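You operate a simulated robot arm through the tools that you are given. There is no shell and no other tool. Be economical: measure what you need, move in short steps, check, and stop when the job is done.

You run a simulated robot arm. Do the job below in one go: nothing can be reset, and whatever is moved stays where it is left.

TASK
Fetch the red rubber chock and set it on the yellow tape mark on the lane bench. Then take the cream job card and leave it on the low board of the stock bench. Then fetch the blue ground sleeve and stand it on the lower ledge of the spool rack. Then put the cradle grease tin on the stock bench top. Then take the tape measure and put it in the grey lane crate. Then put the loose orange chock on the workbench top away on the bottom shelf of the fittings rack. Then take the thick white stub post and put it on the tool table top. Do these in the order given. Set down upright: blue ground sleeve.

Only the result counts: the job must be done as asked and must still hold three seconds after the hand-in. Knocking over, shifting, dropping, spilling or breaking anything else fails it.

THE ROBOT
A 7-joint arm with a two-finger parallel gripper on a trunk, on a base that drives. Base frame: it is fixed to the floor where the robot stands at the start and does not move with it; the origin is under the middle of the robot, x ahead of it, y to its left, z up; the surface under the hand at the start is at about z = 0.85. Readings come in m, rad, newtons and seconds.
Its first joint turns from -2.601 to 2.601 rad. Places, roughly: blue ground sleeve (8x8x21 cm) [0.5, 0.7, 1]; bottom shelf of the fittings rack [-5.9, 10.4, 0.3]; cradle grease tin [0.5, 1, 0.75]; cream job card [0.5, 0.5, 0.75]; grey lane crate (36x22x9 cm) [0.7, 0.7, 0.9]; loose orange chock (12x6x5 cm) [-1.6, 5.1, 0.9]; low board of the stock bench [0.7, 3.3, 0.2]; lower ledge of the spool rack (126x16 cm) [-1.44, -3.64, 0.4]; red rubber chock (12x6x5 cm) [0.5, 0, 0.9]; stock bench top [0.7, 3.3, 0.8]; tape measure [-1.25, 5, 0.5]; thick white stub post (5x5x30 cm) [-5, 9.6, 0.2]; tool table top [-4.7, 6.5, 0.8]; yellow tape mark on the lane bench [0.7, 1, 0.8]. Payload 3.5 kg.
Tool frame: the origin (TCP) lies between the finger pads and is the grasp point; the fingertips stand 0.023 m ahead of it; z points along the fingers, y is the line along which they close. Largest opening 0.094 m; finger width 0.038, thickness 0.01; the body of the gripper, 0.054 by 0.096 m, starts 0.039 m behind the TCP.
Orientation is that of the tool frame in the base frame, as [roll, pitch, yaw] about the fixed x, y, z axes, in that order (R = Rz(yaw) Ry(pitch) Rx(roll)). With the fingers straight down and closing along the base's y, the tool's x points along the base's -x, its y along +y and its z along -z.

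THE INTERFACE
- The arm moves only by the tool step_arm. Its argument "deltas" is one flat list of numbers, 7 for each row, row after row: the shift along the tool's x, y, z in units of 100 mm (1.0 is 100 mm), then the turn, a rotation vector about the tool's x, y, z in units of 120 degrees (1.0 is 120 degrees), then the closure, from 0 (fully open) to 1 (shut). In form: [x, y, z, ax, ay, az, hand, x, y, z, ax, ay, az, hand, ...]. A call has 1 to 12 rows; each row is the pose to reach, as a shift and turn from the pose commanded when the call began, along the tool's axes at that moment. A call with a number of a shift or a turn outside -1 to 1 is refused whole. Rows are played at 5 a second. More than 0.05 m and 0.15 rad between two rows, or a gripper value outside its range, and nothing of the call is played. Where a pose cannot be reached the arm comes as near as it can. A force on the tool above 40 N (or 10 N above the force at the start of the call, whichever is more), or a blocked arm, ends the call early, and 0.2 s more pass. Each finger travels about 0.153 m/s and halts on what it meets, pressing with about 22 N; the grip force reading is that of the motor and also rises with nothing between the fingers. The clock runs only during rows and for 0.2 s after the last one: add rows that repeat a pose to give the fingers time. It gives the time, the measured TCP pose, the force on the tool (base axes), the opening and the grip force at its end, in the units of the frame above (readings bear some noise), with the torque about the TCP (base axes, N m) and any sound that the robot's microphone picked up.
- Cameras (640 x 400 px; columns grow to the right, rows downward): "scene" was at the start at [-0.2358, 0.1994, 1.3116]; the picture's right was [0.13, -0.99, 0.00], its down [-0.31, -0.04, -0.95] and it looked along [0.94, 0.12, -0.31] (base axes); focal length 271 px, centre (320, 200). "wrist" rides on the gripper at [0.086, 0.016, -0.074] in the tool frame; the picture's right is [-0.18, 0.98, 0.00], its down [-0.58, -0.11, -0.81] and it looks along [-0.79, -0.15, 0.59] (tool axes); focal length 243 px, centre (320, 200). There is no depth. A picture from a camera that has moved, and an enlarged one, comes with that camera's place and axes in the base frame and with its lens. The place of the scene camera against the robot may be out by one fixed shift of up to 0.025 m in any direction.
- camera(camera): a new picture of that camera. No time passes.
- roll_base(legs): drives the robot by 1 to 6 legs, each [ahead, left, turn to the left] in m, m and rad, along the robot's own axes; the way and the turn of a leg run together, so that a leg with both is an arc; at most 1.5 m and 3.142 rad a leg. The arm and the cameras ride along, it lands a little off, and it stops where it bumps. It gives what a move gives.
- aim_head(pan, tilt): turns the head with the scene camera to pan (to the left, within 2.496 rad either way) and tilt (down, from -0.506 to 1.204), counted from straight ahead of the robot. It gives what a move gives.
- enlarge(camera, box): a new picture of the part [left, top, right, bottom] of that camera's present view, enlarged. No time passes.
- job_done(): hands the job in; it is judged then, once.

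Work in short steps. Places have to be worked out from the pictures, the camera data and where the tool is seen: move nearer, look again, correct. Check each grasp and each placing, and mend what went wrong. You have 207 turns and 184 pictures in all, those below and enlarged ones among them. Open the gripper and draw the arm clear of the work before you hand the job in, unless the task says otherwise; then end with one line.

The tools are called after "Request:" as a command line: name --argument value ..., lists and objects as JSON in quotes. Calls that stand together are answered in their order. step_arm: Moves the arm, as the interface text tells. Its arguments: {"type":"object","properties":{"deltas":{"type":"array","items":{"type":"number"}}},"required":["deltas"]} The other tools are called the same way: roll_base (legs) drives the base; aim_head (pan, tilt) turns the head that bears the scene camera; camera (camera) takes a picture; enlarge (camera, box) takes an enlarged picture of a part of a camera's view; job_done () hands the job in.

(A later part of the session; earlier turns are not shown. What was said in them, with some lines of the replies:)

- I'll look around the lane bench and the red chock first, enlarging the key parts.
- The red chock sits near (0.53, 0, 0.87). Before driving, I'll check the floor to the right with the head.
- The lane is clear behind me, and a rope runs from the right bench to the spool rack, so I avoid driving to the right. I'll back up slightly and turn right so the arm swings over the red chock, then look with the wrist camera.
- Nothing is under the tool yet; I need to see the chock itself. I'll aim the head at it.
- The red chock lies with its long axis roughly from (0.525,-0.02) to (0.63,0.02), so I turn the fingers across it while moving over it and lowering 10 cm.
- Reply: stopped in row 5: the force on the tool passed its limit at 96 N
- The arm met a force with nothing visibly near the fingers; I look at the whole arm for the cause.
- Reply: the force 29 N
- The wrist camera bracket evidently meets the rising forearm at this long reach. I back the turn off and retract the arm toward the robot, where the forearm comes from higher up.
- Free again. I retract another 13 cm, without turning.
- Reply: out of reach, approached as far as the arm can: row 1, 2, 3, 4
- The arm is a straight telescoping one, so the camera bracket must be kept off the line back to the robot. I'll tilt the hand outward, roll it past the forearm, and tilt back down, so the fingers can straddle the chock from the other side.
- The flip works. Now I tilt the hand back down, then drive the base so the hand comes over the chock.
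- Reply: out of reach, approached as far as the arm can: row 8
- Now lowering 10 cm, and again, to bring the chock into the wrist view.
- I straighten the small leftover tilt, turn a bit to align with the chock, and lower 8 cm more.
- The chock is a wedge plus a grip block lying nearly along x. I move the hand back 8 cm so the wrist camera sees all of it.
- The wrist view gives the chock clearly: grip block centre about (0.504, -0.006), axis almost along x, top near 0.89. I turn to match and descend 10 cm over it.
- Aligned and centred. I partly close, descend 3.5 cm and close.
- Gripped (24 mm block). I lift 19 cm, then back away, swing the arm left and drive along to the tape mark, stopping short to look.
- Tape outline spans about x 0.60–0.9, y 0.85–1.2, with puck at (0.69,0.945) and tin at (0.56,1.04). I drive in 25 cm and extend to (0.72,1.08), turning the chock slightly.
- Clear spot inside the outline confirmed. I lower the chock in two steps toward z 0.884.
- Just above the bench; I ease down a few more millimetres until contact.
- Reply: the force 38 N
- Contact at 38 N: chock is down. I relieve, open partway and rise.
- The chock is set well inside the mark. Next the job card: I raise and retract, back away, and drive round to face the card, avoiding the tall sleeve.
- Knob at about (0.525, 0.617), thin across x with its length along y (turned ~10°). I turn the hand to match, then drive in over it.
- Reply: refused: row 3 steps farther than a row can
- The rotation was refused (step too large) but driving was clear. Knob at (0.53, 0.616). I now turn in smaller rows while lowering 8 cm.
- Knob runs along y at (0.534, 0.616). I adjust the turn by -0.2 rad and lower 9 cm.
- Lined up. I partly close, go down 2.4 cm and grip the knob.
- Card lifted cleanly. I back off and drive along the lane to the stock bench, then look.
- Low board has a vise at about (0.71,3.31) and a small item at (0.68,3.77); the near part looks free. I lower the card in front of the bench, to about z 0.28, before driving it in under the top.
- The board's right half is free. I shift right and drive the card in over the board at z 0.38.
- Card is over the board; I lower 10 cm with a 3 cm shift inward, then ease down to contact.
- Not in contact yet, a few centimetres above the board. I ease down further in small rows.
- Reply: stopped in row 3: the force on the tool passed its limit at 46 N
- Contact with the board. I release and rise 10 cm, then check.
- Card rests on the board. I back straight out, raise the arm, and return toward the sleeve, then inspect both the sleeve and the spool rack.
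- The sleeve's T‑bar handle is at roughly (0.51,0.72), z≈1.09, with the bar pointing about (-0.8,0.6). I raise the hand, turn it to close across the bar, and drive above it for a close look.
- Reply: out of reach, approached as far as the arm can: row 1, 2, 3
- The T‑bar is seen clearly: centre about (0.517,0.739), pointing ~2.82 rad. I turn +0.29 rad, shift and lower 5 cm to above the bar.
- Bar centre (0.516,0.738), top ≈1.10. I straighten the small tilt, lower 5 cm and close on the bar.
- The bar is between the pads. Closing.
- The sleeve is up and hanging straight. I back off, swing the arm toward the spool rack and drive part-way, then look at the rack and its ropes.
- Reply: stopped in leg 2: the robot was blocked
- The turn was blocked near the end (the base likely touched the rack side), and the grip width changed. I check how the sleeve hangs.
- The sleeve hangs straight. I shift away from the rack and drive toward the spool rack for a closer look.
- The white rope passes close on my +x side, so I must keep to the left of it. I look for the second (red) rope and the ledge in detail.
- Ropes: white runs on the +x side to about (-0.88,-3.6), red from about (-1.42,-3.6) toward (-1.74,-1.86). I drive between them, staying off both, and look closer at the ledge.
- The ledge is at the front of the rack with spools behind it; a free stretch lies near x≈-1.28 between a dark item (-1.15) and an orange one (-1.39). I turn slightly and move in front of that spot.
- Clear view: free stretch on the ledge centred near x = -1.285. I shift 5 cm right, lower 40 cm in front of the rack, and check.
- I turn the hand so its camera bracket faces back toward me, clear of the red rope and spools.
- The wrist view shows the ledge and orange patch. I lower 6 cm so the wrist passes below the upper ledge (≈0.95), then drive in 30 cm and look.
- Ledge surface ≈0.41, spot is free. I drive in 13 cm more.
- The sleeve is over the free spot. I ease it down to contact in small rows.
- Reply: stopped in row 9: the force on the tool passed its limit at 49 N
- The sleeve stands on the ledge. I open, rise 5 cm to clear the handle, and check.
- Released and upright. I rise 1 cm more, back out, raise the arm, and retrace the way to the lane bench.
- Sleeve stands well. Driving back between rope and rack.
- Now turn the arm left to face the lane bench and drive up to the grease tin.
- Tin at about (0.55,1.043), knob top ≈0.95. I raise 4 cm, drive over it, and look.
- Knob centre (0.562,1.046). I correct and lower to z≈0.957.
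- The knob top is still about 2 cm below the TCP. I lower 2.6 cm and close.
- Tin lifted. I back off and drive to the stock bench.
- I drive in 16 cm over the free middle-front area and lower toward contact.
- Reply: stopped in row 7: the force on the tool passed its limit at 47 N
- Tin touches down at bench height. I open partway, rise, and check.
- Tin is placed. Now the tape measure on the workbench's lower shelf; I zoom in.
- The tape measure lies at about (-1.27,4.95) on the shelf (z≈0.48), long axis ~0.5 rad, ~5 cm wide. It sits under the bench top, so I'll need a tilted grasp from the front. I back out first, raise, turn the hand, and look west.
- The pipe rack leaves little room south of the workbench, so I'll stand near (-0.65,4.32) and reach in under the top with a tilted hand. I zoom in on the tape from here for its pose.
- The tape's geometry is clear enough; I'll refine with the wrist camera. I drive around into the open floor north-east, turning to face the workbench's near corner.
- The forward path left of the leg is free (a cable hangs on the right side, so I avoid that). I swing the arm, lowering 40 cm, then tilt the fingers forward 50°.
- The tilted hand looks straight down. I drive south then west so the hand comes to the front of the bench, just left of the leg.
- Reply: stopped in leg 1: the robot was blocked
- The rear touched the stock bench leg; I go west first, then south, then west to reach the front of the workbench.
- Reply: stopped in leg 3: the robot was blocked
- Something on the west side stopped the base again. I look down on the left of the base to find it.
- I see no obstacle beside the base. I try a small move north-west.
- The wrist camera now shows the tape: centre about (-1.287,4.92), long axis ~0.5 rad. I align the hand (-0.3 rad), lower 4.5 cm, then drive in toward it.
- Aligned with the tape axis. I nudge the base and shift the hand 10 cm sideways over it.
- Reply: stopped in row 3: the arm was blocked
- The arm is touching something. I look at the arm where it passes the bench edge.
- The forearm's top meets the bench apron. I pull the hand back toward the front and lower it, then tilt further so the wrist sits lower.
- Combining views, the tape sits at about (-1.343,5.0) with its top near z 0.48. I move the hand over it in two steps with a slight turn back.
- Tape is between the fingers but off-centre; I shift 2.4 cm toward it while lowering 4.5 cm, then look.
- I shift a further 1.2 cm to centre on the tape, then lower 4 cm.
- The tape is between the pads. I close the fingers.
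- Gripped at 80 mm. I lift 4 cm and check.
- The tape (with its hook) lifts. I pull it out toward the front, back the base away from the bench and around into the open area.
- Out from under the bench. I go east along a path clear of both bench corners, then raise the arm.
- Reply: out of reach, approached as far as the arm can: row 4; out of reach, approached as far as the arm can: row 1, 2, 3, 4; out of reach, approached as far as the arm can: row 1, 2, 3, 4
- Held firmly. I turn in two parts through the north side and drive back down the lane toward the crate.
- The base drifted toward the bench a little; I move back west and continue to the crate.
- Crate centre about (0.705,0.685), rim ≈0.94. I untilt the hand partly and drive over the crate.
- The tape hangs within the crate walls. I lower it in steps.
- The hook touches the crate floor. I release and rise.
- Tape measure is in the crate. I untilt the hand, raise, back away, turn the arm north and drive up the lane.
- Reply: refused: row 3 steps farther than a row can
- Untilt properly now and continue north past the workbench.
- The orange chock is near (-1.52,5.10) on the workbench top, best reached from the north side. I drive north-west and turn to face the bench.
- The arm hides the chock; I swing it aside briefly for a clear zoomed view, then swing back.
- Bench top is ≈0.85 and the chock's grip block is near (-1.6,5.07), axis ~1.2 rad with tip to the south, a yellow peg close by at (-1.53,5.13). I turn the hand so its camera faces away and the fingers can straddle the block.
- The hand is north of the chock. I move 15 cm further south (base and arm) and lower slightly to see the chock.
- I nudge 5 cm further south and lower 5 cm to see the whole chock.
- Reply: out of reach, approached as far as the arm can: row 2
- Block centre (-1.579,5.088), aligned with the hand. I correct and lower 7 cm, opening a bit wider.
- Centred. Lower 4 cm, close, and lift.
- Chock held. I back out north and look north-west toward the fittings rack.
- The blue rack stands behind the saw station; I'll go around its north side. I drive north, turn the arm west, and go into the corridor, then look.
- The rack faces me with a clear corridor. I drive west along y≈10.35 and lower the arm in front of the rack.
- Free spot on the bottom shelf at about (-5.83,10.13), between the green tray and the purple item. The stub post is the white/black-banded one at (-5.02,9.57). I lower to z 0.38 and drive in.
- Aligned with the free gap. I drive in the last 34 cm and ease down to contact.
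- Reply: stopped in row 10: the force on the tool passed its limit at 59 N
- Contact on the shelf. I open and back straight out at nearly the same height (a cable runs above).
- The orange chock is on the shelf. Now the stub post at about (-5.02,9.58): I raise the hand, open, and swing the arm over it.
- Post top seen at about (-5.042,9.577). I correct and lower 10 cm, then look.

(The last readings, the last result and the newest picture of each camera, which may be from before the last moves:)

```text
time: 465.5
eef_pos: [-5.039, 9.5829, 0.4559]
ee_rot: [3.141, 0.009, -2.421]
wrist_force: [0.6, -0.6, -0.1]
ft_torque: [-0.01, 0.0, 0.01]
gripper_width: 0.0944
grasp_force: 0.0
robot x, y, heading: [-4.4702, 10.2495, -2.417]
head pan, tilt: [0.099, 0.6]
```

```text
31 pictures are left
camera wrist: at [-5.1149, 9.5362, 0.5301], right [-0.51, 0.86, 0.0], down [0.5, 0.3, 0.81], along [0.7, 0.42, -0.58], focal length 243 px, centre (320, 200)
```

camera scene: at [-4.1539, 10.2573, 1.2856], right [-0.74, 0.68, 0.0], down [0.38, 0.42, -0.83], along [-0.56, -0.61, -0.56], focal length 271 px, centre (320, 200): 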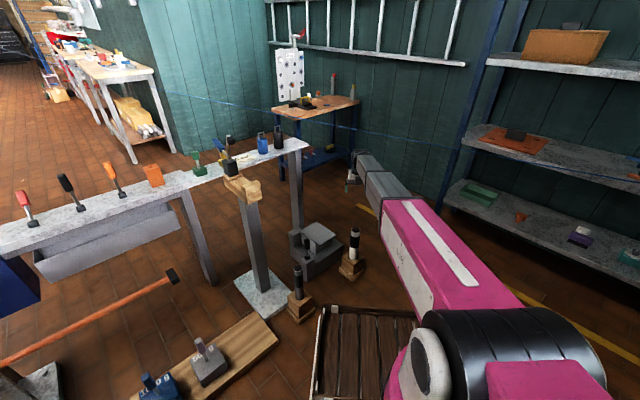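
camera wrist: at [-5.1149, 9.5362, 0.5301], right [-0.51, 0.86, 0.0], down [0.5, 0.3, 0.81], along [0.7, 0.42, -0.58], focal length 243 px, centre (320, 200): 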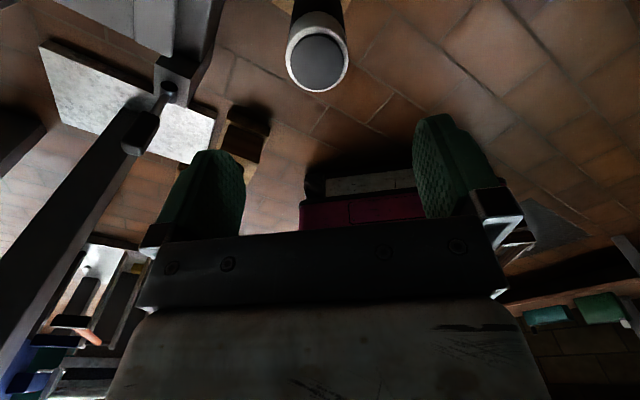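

Post is centred, top at about z 0.33. I lower to z≈0.30 and close.

Request:
step_arm --deltas '[-0.05, -0.05, 0.3, 0, 0, 0, 0, -0.05, -0.05, 0.6, 0, 0, 0, 0, -0.05, -0.05, 0.95, 0, 0, 0, 0]'

Request:
camera --camera "wrist"

Request:
step_arm --deltas '[0, 0, 0.2, 0, 0, 0, 0, 0, 0, 0.4, 0, 0, 0, 0, 0, 0, 0.58, 0, 0, 0, 0, 0, 0, 0.58, 0, 0, 0, 0.5, 0, 0, 0.58, 0, 0, 0, 1, 0, 0, 0.58, 0, 0, 0, 1, 0, 0, 0.58, 0, 0, 0, 1]'

Request:
camera --camera "wrist"

```text
time: 466.3
eef_pos: [-5.032, 9.5784, 0.3592]
ee_rot: [-3.139, 0.009, -2.415]
wrist_force: [0.1, -0.7, -0.2]
ft_torque: [0.01, -0.02, 0.01]
gripper_width: 0.0939
grasp_force: 0.1
robot x, y, heading: [-4.4703, 10.2499, -2.415]
head pan, tilt: [0.099, 0.6]
```

```text
30 pictures are left
camera wrist: at [-5.1078, 9.5329, 0.4347], right [-0.51, 0.86, 0.0], down [0.5, 0.3, 0.81], along [0.7, 0.42, -0.58], focal length 243 px, centre (320, 200)
```

wrist: 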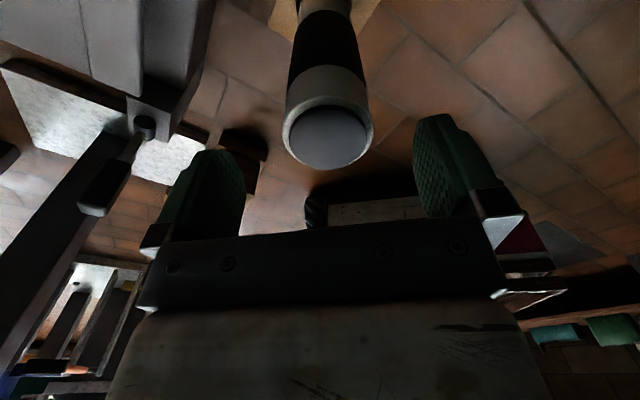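

```text
time: 467.9
eef_pos: [-5.0329, 9.5776, 0.3028]
ee_rot: [-3.14, 0.012, -2.416]
wrist_force: [0.4, -0.2, -0.4]
ft_torque: [0.01, 0.04, -0.01]
gripper_width: 0.0493
grasp_force: 21.9
robot x, y, heading: [-4.4713, 10.2462, -2.407]
head pan, tilt: [0.099, 0.6]
```

```text
29 pictures are left
camera wrist: at [-5.1085, 9.5319, 0.3775], right [-0.51, 0.86, 0.0], down [0.5, 0.3, 0.81], along [0.7, 0.42, -0.58], focal length 243 px, centre (320, 200)
```

wrist: 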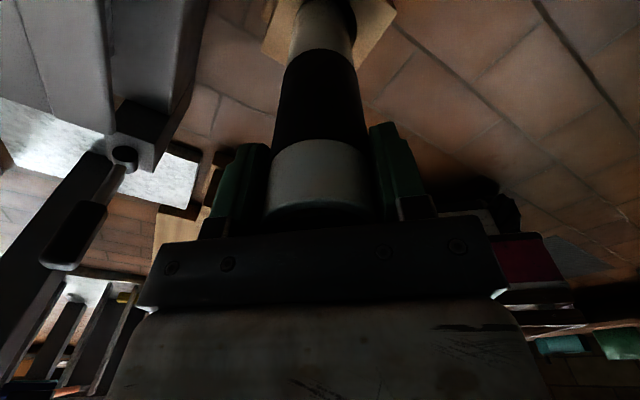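

Gripped (49 mm). I lift straight up out of its wooden socket.

Request:
step_arm --deltas '[0, 0, -0.15, 0, 0, 0, 1, 0, 0, -0.3, 0, 0, 0, 1, 0, 0, -0.5, 0, 0, 0, 1, 0, 0, -0.7, 0, 0, 0, 1]'

Request:
camera --camera "scene"

```text
time: 468.9
eef_pos: [-5.0336, 9.5769, 0.3754]
ee_rot: [3.141, 0.009, -2.415]
wrist_force: [-0.2, 3.5, -3.0]
ft_torque: [0.86, 0.03, 0.0]
gripper_width: 0.0493
grasp_force: 22.2
robot x, y, heading: [-4.466, 10.2496, -2.416]
head pan, tilt: [0.099, 0.6]
```

```text
28 pictures are left
camera scene: at [-4.1539, 10.2573, 1.2856], right [-0.74, 0.68, 0.0], down [0.38, 0.42, -0.83], along [-0.56, -0.61, -0.56], focal length 271 px, centre (320, 200)
```

scene: 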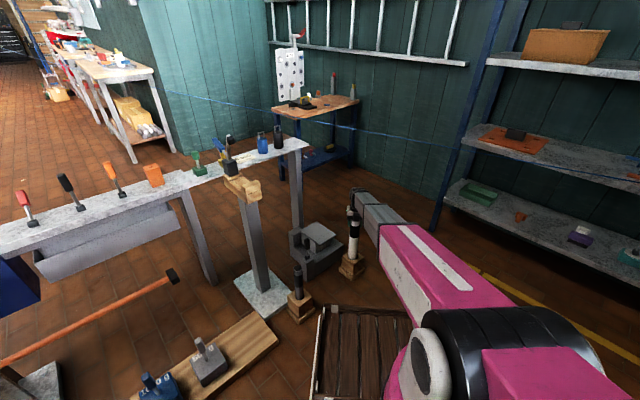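

The post slides out; the socket stays. I keep lifting.

Request:
step_arm --deltas '[0, 0, -0.25, 0, 0, 0, 1, 0, 0, -0.5, 0, 0, 0, 1, 0, 0, -0.75, 0, 0, 0, 1, 0, 0, -1.0, 0, 0, 0, 1]'

Request:
step_arm --deltas '[0, 0, -0.25, 0, 0, 0, 1, 0, 0, -0.5, 0, 0, 0, 1, 0, 0, -0.75, 0, 0, 0, 1, 0, 0, -1.0, 0, 0, 0, 1]'

Request:
enlarge --camera "scene" --box '[250, 120, 450, 320]'

```text
time: 469.9
eef_pos: [-5.0339, 9.5783, 0.4736]
ee_rot: [-3.14, 0.01, -2.416]
wrist_force: [0.2, -1.1, -3.8]
ft_torque: [0.0, 0.0, 0.0]
gripper_width: 0.0493
grasp_force: 21.9
robot x, y, heading: [-4.4655, 10.246, -2.415]
head pan, tilt: [0.099, 0.6]
```

```text
time: 470.9
eef_pos: [-5.0361, 9.5781, 0.577]
ee_rot: [-3.14, 0.01, -2.414]
wrist_force: [0.4, -0.2, -1.8]
ft_torque: [0.0, 0.02, 0.0]
gripper_width: 0.0492
grasp_force: 21.5
robot x, y, heading: [-4.4687, 10.2498, -2.411]
head pan, tilt: [0.099, 0.6]
```

```text
2.00 times, centred on (350, 220) of scene
camera zoom: at [-4.1539, 10.2572, 1.2856], right [-0.74, 0.68, 0.0], down [0.38, 0.42, -0.83], along [-0.56, -0.61, -0.56], focal length 543 px, centre (260, 160)
```

zoom: 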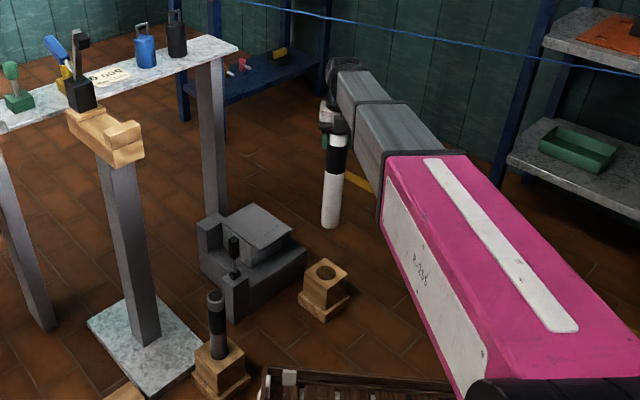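

The post is free. I turn the arm west, raise it, then drive out east along the corridor and south toward the tool table.

Request:
roll_base --legs '[[0, 0, -0.87]]'

Request:
step_arm --deltas '[0, 0, -0.5, 0, 0, 0, 1, 0, 0, -1.0, 0, 0, 0, 1]'

Request:
step_arm --deltas '[0, 0, -0.5, 0, 0, 0, 1, 0, 0, -1.0, 0, 0, 0, 1]'

Request:
step_arm --deltas '[0, 0, -0.5, 0, 0, 0, 1, 0, 0, -1.0, 0, 0, 0, 1]'

Request:
roll_base --legs '[[-1.35, -0.15, 0], [-1.35, -0.15, 0]]'

```text
time: 473.6
eef_pos: [-5.345, 10.2453, 0.576]
ee_rot: [-3.14, 0.009, 2.999]
wrist_force: [-0.2, 0.2, -2.6]
ft_torque: [0.0, 0.01, 0.01]
gripper_width: 0.0492
grasp_force: 22.3
robot x, y, heading: [-4.4689, 10.2447, 3.005]
head pan, tilt: [0.099, 0.6]
```

```text
time: 474.2
eef_pos: [-5.3474, 10.2439, 0.6743]
ee_rot: [3.141, 0.01, 3.003]
wrist_force: [0.1, -0.6, -2.4]
ft_torque: [-0.04, 0.01, 0.0]
gripper_width: 0.0494
grasp_force: 22.2
robot x, y, heading: [-4.4659, 10.2466, 3.005]
head pan, tilt: [0.099, 0.6]
```

```text
time: 474.8
eef_pos: [-5.3495, 10.2448, 0.7761]
ee_rot: [-3.14, 0.01, 3.002]
wrist_force: [-0.1, 0.1, -3.6]
ft_torque: [0.01, 0.02, 0.01]
gripper_width: 0.0493
grasp_force: 21.9
robot x, y, heading: [-4.4718, 10.2458, 3.001]
head pan, tilt: [0.099, 0.6]
```

```text
time: 475.4
eef_pos: [-5.3496, 10.2452, 0.8738]
ee_rot: [-3.139, 0.011, 3.003]
wrist_force: [0.4, 0.4, -2.0]
ft_torque: [0.0, 0.01, -0.01]
gripper_width: 0.0494
grasp_force: 22.0
robot x, y, heading: [-4.4692, 10.2477, 3.007]
head pan, tilt: [0.099, 0.6]
```

```text
time: 488.5
eef_pos: [-2.6438, 10.1298, 0.8738]
ee_rot: [-3.14, 0.01, 2.961]
wrist_force: [0.4, 0.1, -2.8]
ft_torque: [0.02, -0.04, 0.01]
gripper_width: 0.0495
grasp_force: 22.2
robot x, y, heading: [-1.7651, 10.0917, 2.963]
head pan, tilt: [0.099, 0.6]
```

Raise further and drive south to be level with the tool table, then look.

Request:
step_arm --deltas '[0, 0, -0.5, 0, 0, 0, 1, 0, 0, -1.0, 0, 0, 0, 1]'

Request:
step_arm --deltas '[0, 0, -0.5, 0, 0, 0, 1, 0, 0, -1.0, 0, 0, 0, 1]'

Request:
step_arm --deltas '[0, 0, -0.5, 0, 0, 0, 1, 0, 0, -1.0, 0, 0, 0, 1]'

Request:
roll_base --legs '[[-0.2106, 1.164, 0], [-0.2106, 1.164, 0], [-0.2106, 1.164, 0]]'

Request:
aim_head --pan 0.15 --tilt 0.3

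Request:
camera --camera "scene"

```text
time: 489.1
eef_pos: [-2.6474, 10.1282, 0.9725]
ee_rot: [3.141, 0.011, 2.961]
wrist_force: [0.5, 0.2, -2.8]
ft_torque: [0.0, -0.01, 0.0]
gripper_width: 0.0491
grasp_force: 21.8
robot x, y, heading: [-1.7614, 10.095, 2.961]
head pan, tilt: [0.099, 0.6]
```

```text
time: 489.7
eef_pos: [-2.6488, 10.1305, 1.075]
ee_rot: [-3.14, 0.01, 2.96]
wrist_force: [0.0, 0.0, -2.4]
ft_torque: [-0.01, 0.01, 0.0]
gripper_width: 0.0496
grasp_force: 22.2
robot x, y, heading: [-1.7637, 10.0919, 2.963]
head pan, tilt: [0.099, 0.6]
```

```text
time: 490.3
eef_pos: [-2.648, 10.1291, 1.1748]
ee_rot: [-3.14, 0.01, 2.959]
wrist_force: [0.4, -0.3, -3.3]
ft_torque: [-0.01, 0.02, 0.0]
gripper_width: 0.0494
grasp_force: 21.5
robot x, y, heading: [-1.7636, 10.0962, 2.961]
head pan, tilt: [0.099, 0.6]
```

```text
time: 507.5
eef_pos: [-2.5779, 6.549, 1.1747]
ee_rot: [-3.14, 0.011, 3.004]
wrist_force: [-1.2, 0.0, -2.8]
ft_torque: [0.02, 0.04, -0.01]
gripper_width: 0.0493
grasp_force: 21.7
robot x, y, heading: [-1.6972, 6.5553, 3.009]
head pan, tilt: [0.099, 0.6]
```

```text
time: 508.3
eef_pos: [-2.5792, 6.549, 1.1743]
ee_rot: [-3.141, 0.01, 3.002]
wrist_force: [-0.8, -0.1, -2.4]
ft_torque: [-0.04, 0.05, 0.02]
gripper_width: 0.049
grasp_force: 21.8
robot x, y, heading: [-1.6909, 6.555, 3.003]
head pan, tilt: [0.15, 0.3]
```

```text
26 pictures are left
camera scene: at [-1.4837, 6.3161, 1.313], right [-0.01, 1.0, 0.0], down [0.3, 0.0, -0.95], along [-0.95, -0.01, -0.3], focal length 271 px, centre (320, 200)
```

scene: 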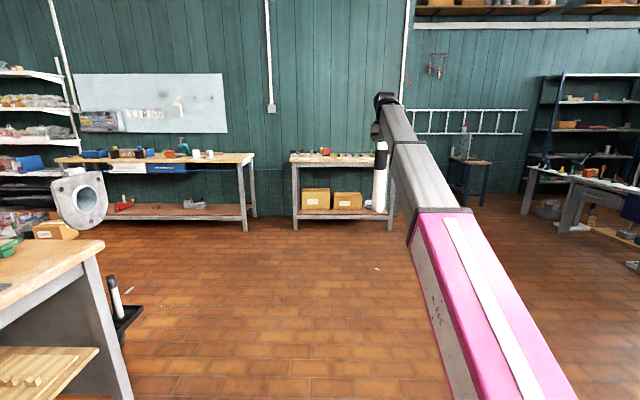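

Request:
enlarge --camera "scene" --box '[275, 130, 405, 230]'

```text
4.00 times, centred on (340, 180) of scene
camera zoom: at [-1.4837, 6.3161, 1.313], right [-0.01, 1.0, 0.0], down [0.3, 0.0, -0.95], along [-0.95, -0.01, -0.3], focal length 1085 px, centre (240, 280)
```

zoom: 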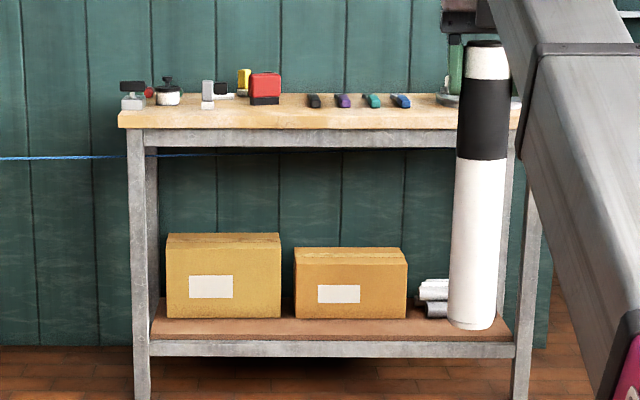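

I drive 1.1 m closer to view the table top from above.

Request:
roll_base --legs '[[1.1, 0.1, 0]]'

Request:
camera --camera "scene"

Request:
enlarge --camera "scene" --box '[250, 100, 450, 220]'

```text
time: 513.9
eef_pos: [-3.6674, 6.6075, 1.1744]
ee_rot: [-3.141, 0.011, 2.997]
wrist_force: [0.0, -0.1, -2.3]
ft_torque: [0.0, -0.01, 0.02]
gripper_width: 0.0492
grasp_force: 21.1
robot x, y, heading: [-2.7838, 6.6076, 2.992]
head pan, tilt: [0.15, 0.3]
```

```text
24 pictures are left
camera scene: at [-2.5747, 6.3672, 1.3131], right [-0.01, 1.0, 0.0], down [0.3, 0.0, -0.96], along [-0.96, -0.01, -0.3], focal length 271 px, centre (320, 200)
```

scene: 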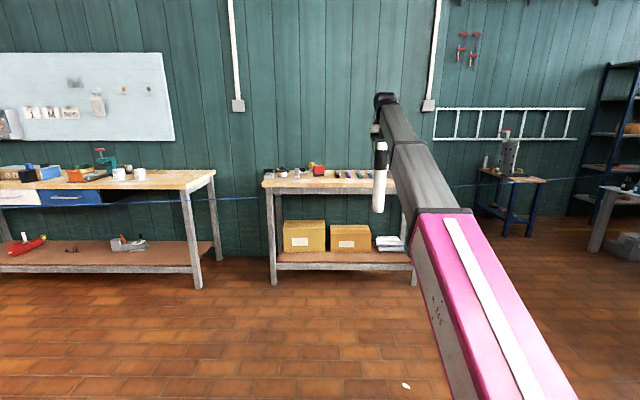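

```text
3.20 times, centred on (350, 160) of scene
camera zoom: at [-2.5747, 6.3672, 1.3131], right [-0.01, 1.0, 0.0], down [0.3, 0.0, -0.96], along [-0.96, -0.01, -0.3], focal length 868 px, centre (224, 328)
```

zoom: 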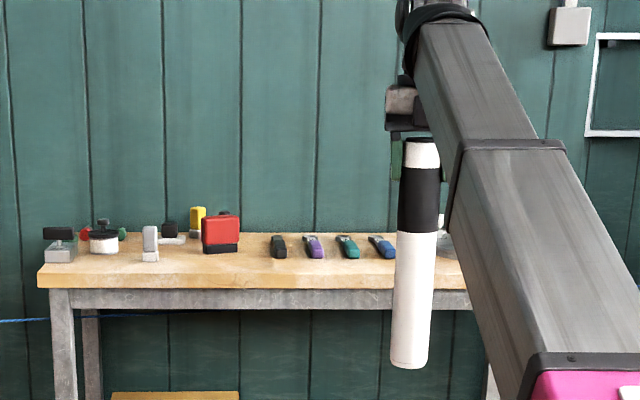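

Free strip along the table's front, e.g. (-4.54,6.42). I drive in so the post is over it.

Request:
roll_base --legs '[[0.5, 0.318, 0], [0.33, 0, 0]]'

Request:
aim_head --pan 0.2 --tilt 0.45

Request:
camera --camera "scene"

Request:
camera --camera "wrist"

```text
time: 519.0
eef_pos: [-4.5239, 6.3884, 1.1736]
ee_rot: [-3.14, 0.013, 3.012]
wrist_force: [0.0, -0.2, -3.4]
ft_torque: [0.02, 0.01, 0.0]
gripper_width: 0.0494
grasp_force: 22.3
robot x, y, heading: [-3.6376, 6.3987, 3.01]
head pan, tilt: [0.15, 0.3]
```

```text
time: 519.7
eef_pos: [-4.523, 6.3877, 1.1741]
ee_rot: [3.141, 0.01, 3.011]
wrist_force: [0.9, 0.7, -2.7]
ft_torque: [0.0, -0.03, 0.0]
gripper_width: 0.0492
grasp_force: 22.1
robot x, y, heading: [-3.6413, 6.3992, 3.012]
head pan, tilt: [0.201, 0.45]
```

```text
22 pictures are left
camera scene: at [-3.4254, 6.158, 1.2992], right [-0.07, 1.0, 0.0], down [0.43, 0.03, -0.9], along [-0.9, -0.06, -0.43], focal length 271 px, centre (320, 200)
```

scene: 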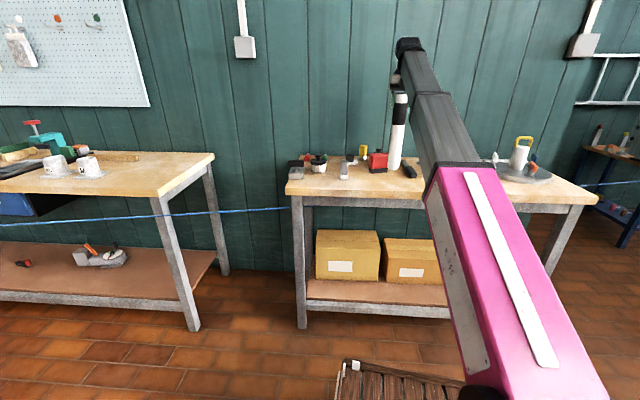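

```text
21 pictures are left
camera wrist: at [-4.6072, 6.4146, 1.2484], right [0.31, 0.95, 0.0], down [0.55, -0.18, 0.81], along [0.77, -0.25, -0.58], focal length 243 px, centre (320, 200)
```

wrist: 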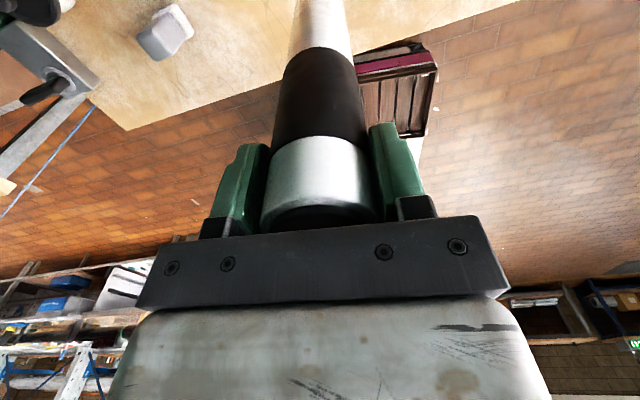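

The post is about 9 cm inside the front edge with nothing near. I lower gently to contact.

Request:
step_arm --deltas '[0, 0, 0.15, 0, 0, 0, 1, 0, 0, 0.3, 0, 0, 0, 1, 0, 0, 0.34, 0, 0, 0, 1, 0, 0, 0.38, 0, 0, 0, 1, 0, 0, 0.42, 0, 0, 0, 1, 0, 0, 0.46, 0, 0, 0, 1, 0, 0, 0.5, 0, 0, 0, 1, 0, 0, 0.54, 0, 0, 0, 1, 0, 0, 0.58, 0, 0, 0, 1, 0, 0, 0.62, 0, 0, 0, 1]'

Request:
enlarge --camera "scene" --box '[280, 30, 480, 230]'

```text
time: 521.9
eef_pos: [-4.5219, 6.3879, 1.1138]
ee_rot: [-3.141, 0.01, 3.01]
wrist_force: [0.3, -0.1, 10.2]
ft_torque: [0.23, -0.16, 0.05]
gripper_width: 0.0497
grasp_force: 21.2
robot x, y, heading: [-3.6378, 6.4004, 3.013]
head pan, tilt: [0.201, 0.45]
```

```text
2.00 times, centred on (380, 130) of scene
camera zoom: at [-3.4251, 6.158, 1.2991], right [-0.07, 1.0, 0.0], down [0.43, 0.03, -0.9], along [-0.9, -0.06, -0.43], focal length 543 px, centre (200, 340)
```

zoom: 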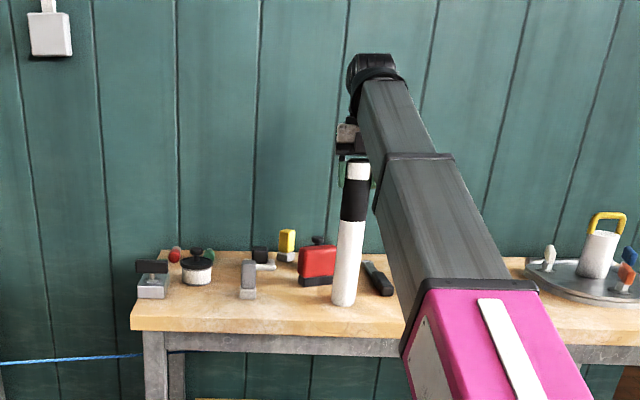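

It touches the table (10 N). I open slowly and rise clear.

Request:
step_arm --deltas '[0, 0, 0, 0, 0, 0, 0.35, 0, 0, 0, 0, 0, 0, 0.2, 0, 0, 0, 0, 0, 0, 0, 0, 0, 0, 0, 0, 0, 0, 0, 0, -0.2, 0, 0, 0, 0, 0, 0, -0.5, 0, 0, 0, 0, 0, 0, -0.8, 0, 0, 0, 0]'

Request:
enlarge --camera "scene" --box '[280, 30, 480, 230]'

Request:
camera --camera "wrist"

```text
time: 523.5
eef_pos: [-4.5232, 6.3885, 1.1942]
ee_rot: [3.141, 0.0, 3.01]
wrist_force: [1.1, 0.6, 0.7]
ft_torque: [0.01, 0.01, 0.02]
gripper_width: 0.0937
grasp_force: 0.0
robot x, y, heading: [-3.6377, 6.4012, 3.018]
head pan, tilt: [0.201, 0.45]
```

```text
2.00 times, centred on (380, 130) of scene
camera zoom: at [-3.4253, 6.158, 1.2991], right [-0.07, 1.0, 0.0], down [0.43, 0.03, -0.9], along [-0.9, -0.06, -0.44], focal length 543 px, centre (200, 340)
```

zoom: 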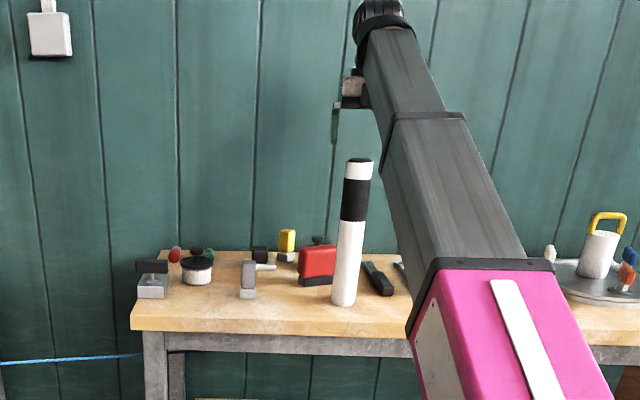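

```text
18 pictures are left
camera wrist: at [-4.6065, 6.4152, 1.2683], right [0.31, 0.95, 0.0], down [0.56, -0.18, 0.81], along [0.77, -0.25, -0.59], focal length 243 px, centre (320, 200)
```

wrist: 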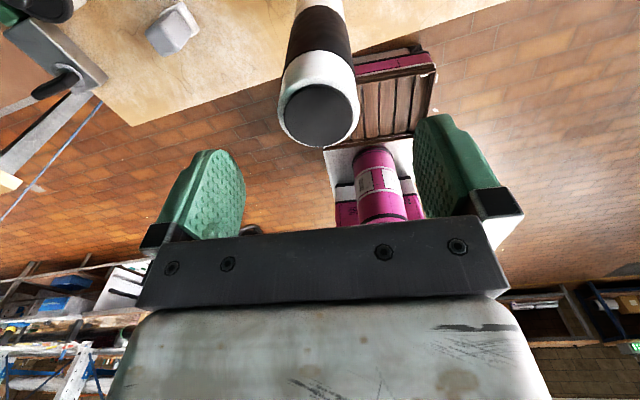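

The post stands. I raise, back away, and take a final look toward the stock bench from a distance.

Request:
step_arm --deltas '[0, 0, -0.3, 0, 0, 0, 0, 0, 0, -0.6, 0, 0, 0, 0]'

Request:
roll_base --legs '[[-1.2, 0, 0], [-1.0, 0, 0]]'

Request:
camera --camera "scene"

Request:
aim_head --pan 2.2 --tilt 0.2

Request:
camera --camera "scene"

```text
time: 524.1
eef_pos: [-4.532, 6.3874, 1.2322]
ee_rot: [-3.135, -0.032, 3.011]
wrist_force: [0.3, 0.0, -0.1]
ft_torque: [0.0, -0.02, -0.05]
gripper_width: 0.0939
grasp_force: 0.1
out of reach, approached as far as the arm can: row 1, 2
robot x, y, heading: [-3.6357, 6.3964, 3.014]
head pan, tilt: [0.201, 0.45]
```

```text
time: 534.8
eef_pos: [-2.3864, 6.114, 1.2329]
ee_rot: [-3.134, -0.033, 3.009]
wrist_force: [-0.1, -0.1, 0.6]
ft_torque: [0.01, 0.02, 0.01]
gripper_width: 0.094
grasp_force: 0.0
robot x, y, heading: [-1.4949, 6.119, 3.011]
head pan, tilt: [0.201, 0.45]
```

```text
17 pictures are left
camera scene: at [-1.281, 5.8809, 1.2991], right [-0.07, 1.0, 0.0], down [0.43, 0.03, -0.9], along [-0.9, -0.06, -0.44], focal length 271 px, centre (320, 200)
```

scene: 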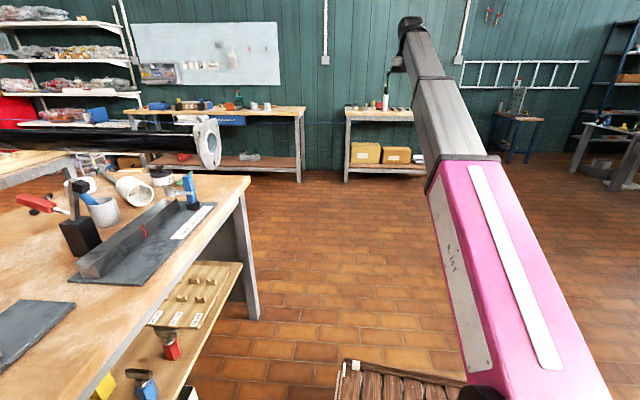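

```text
time: 536.7
eef_pos: [-2.3862, 6.1139, 1.2329]
ee_rot: [-3.136, -0.035, 3.009]
wrist_force: [-0.1, 0.3, 0.1]
ft_torque: [0.0, 0.0, -0.01]
gripper_width: 0.0943
grasp_force: 0.1
robot x, y, heading: [-1.4942, 6.1206, 3.005]
head pan, tilt: [2.201, 0.201]
```

```text
16 pictures are left
camera scene: at [-1.1448, 5.8054, 1.3223], right [-0.88, -0.48, 0.0], down [-0.1, 0.18, -0.98], along [0.47, -0.86, -0.2], focal length 271 px, centre (320, 200)
```

scene: 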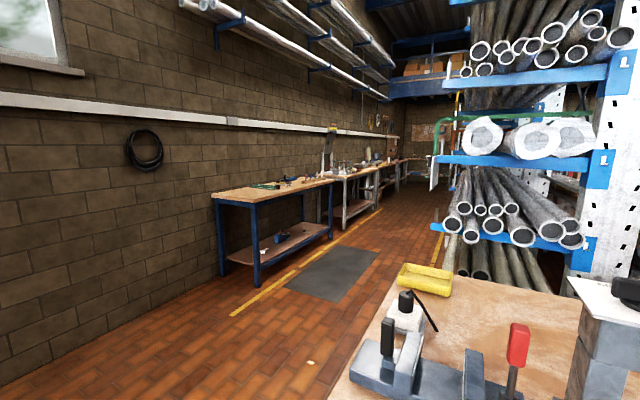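

Request:
enlarge --camera "scene" --box '[200, 150, 400, 290]'

```text
2.86 times, centred on (300, 220) of scene
camera zoom: at [-1.1448, 5.8054, 1.3223], right [-0.88, -0.48, 0.0], down [-0.1, 0.18, -0.98], along [0.47, -0.86, -0.2], focal length 775 px, centre (377, 143)
```

zoom: 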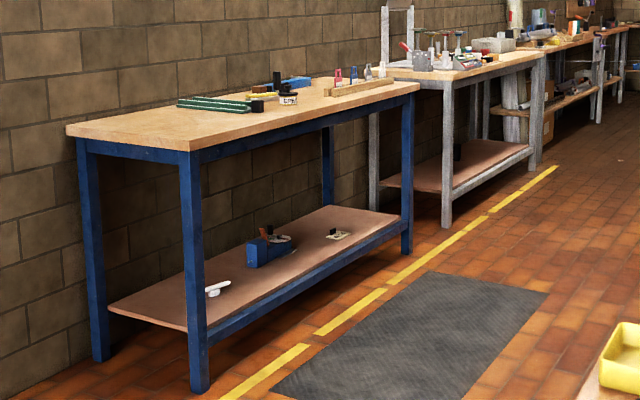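

The tin, card and other items are where they were left, the gripper is open and the arm is clear. I hand in the job.

Request:
job_done

```text
The job is handed in.
```

All seven items were fetched and set down in the order given, with the blue sleeve upright. The base bumped and stopped three times on the way. The last distant look showed the stock bench, tin and card undisturbed, but I did not re-check the rest of the shop.
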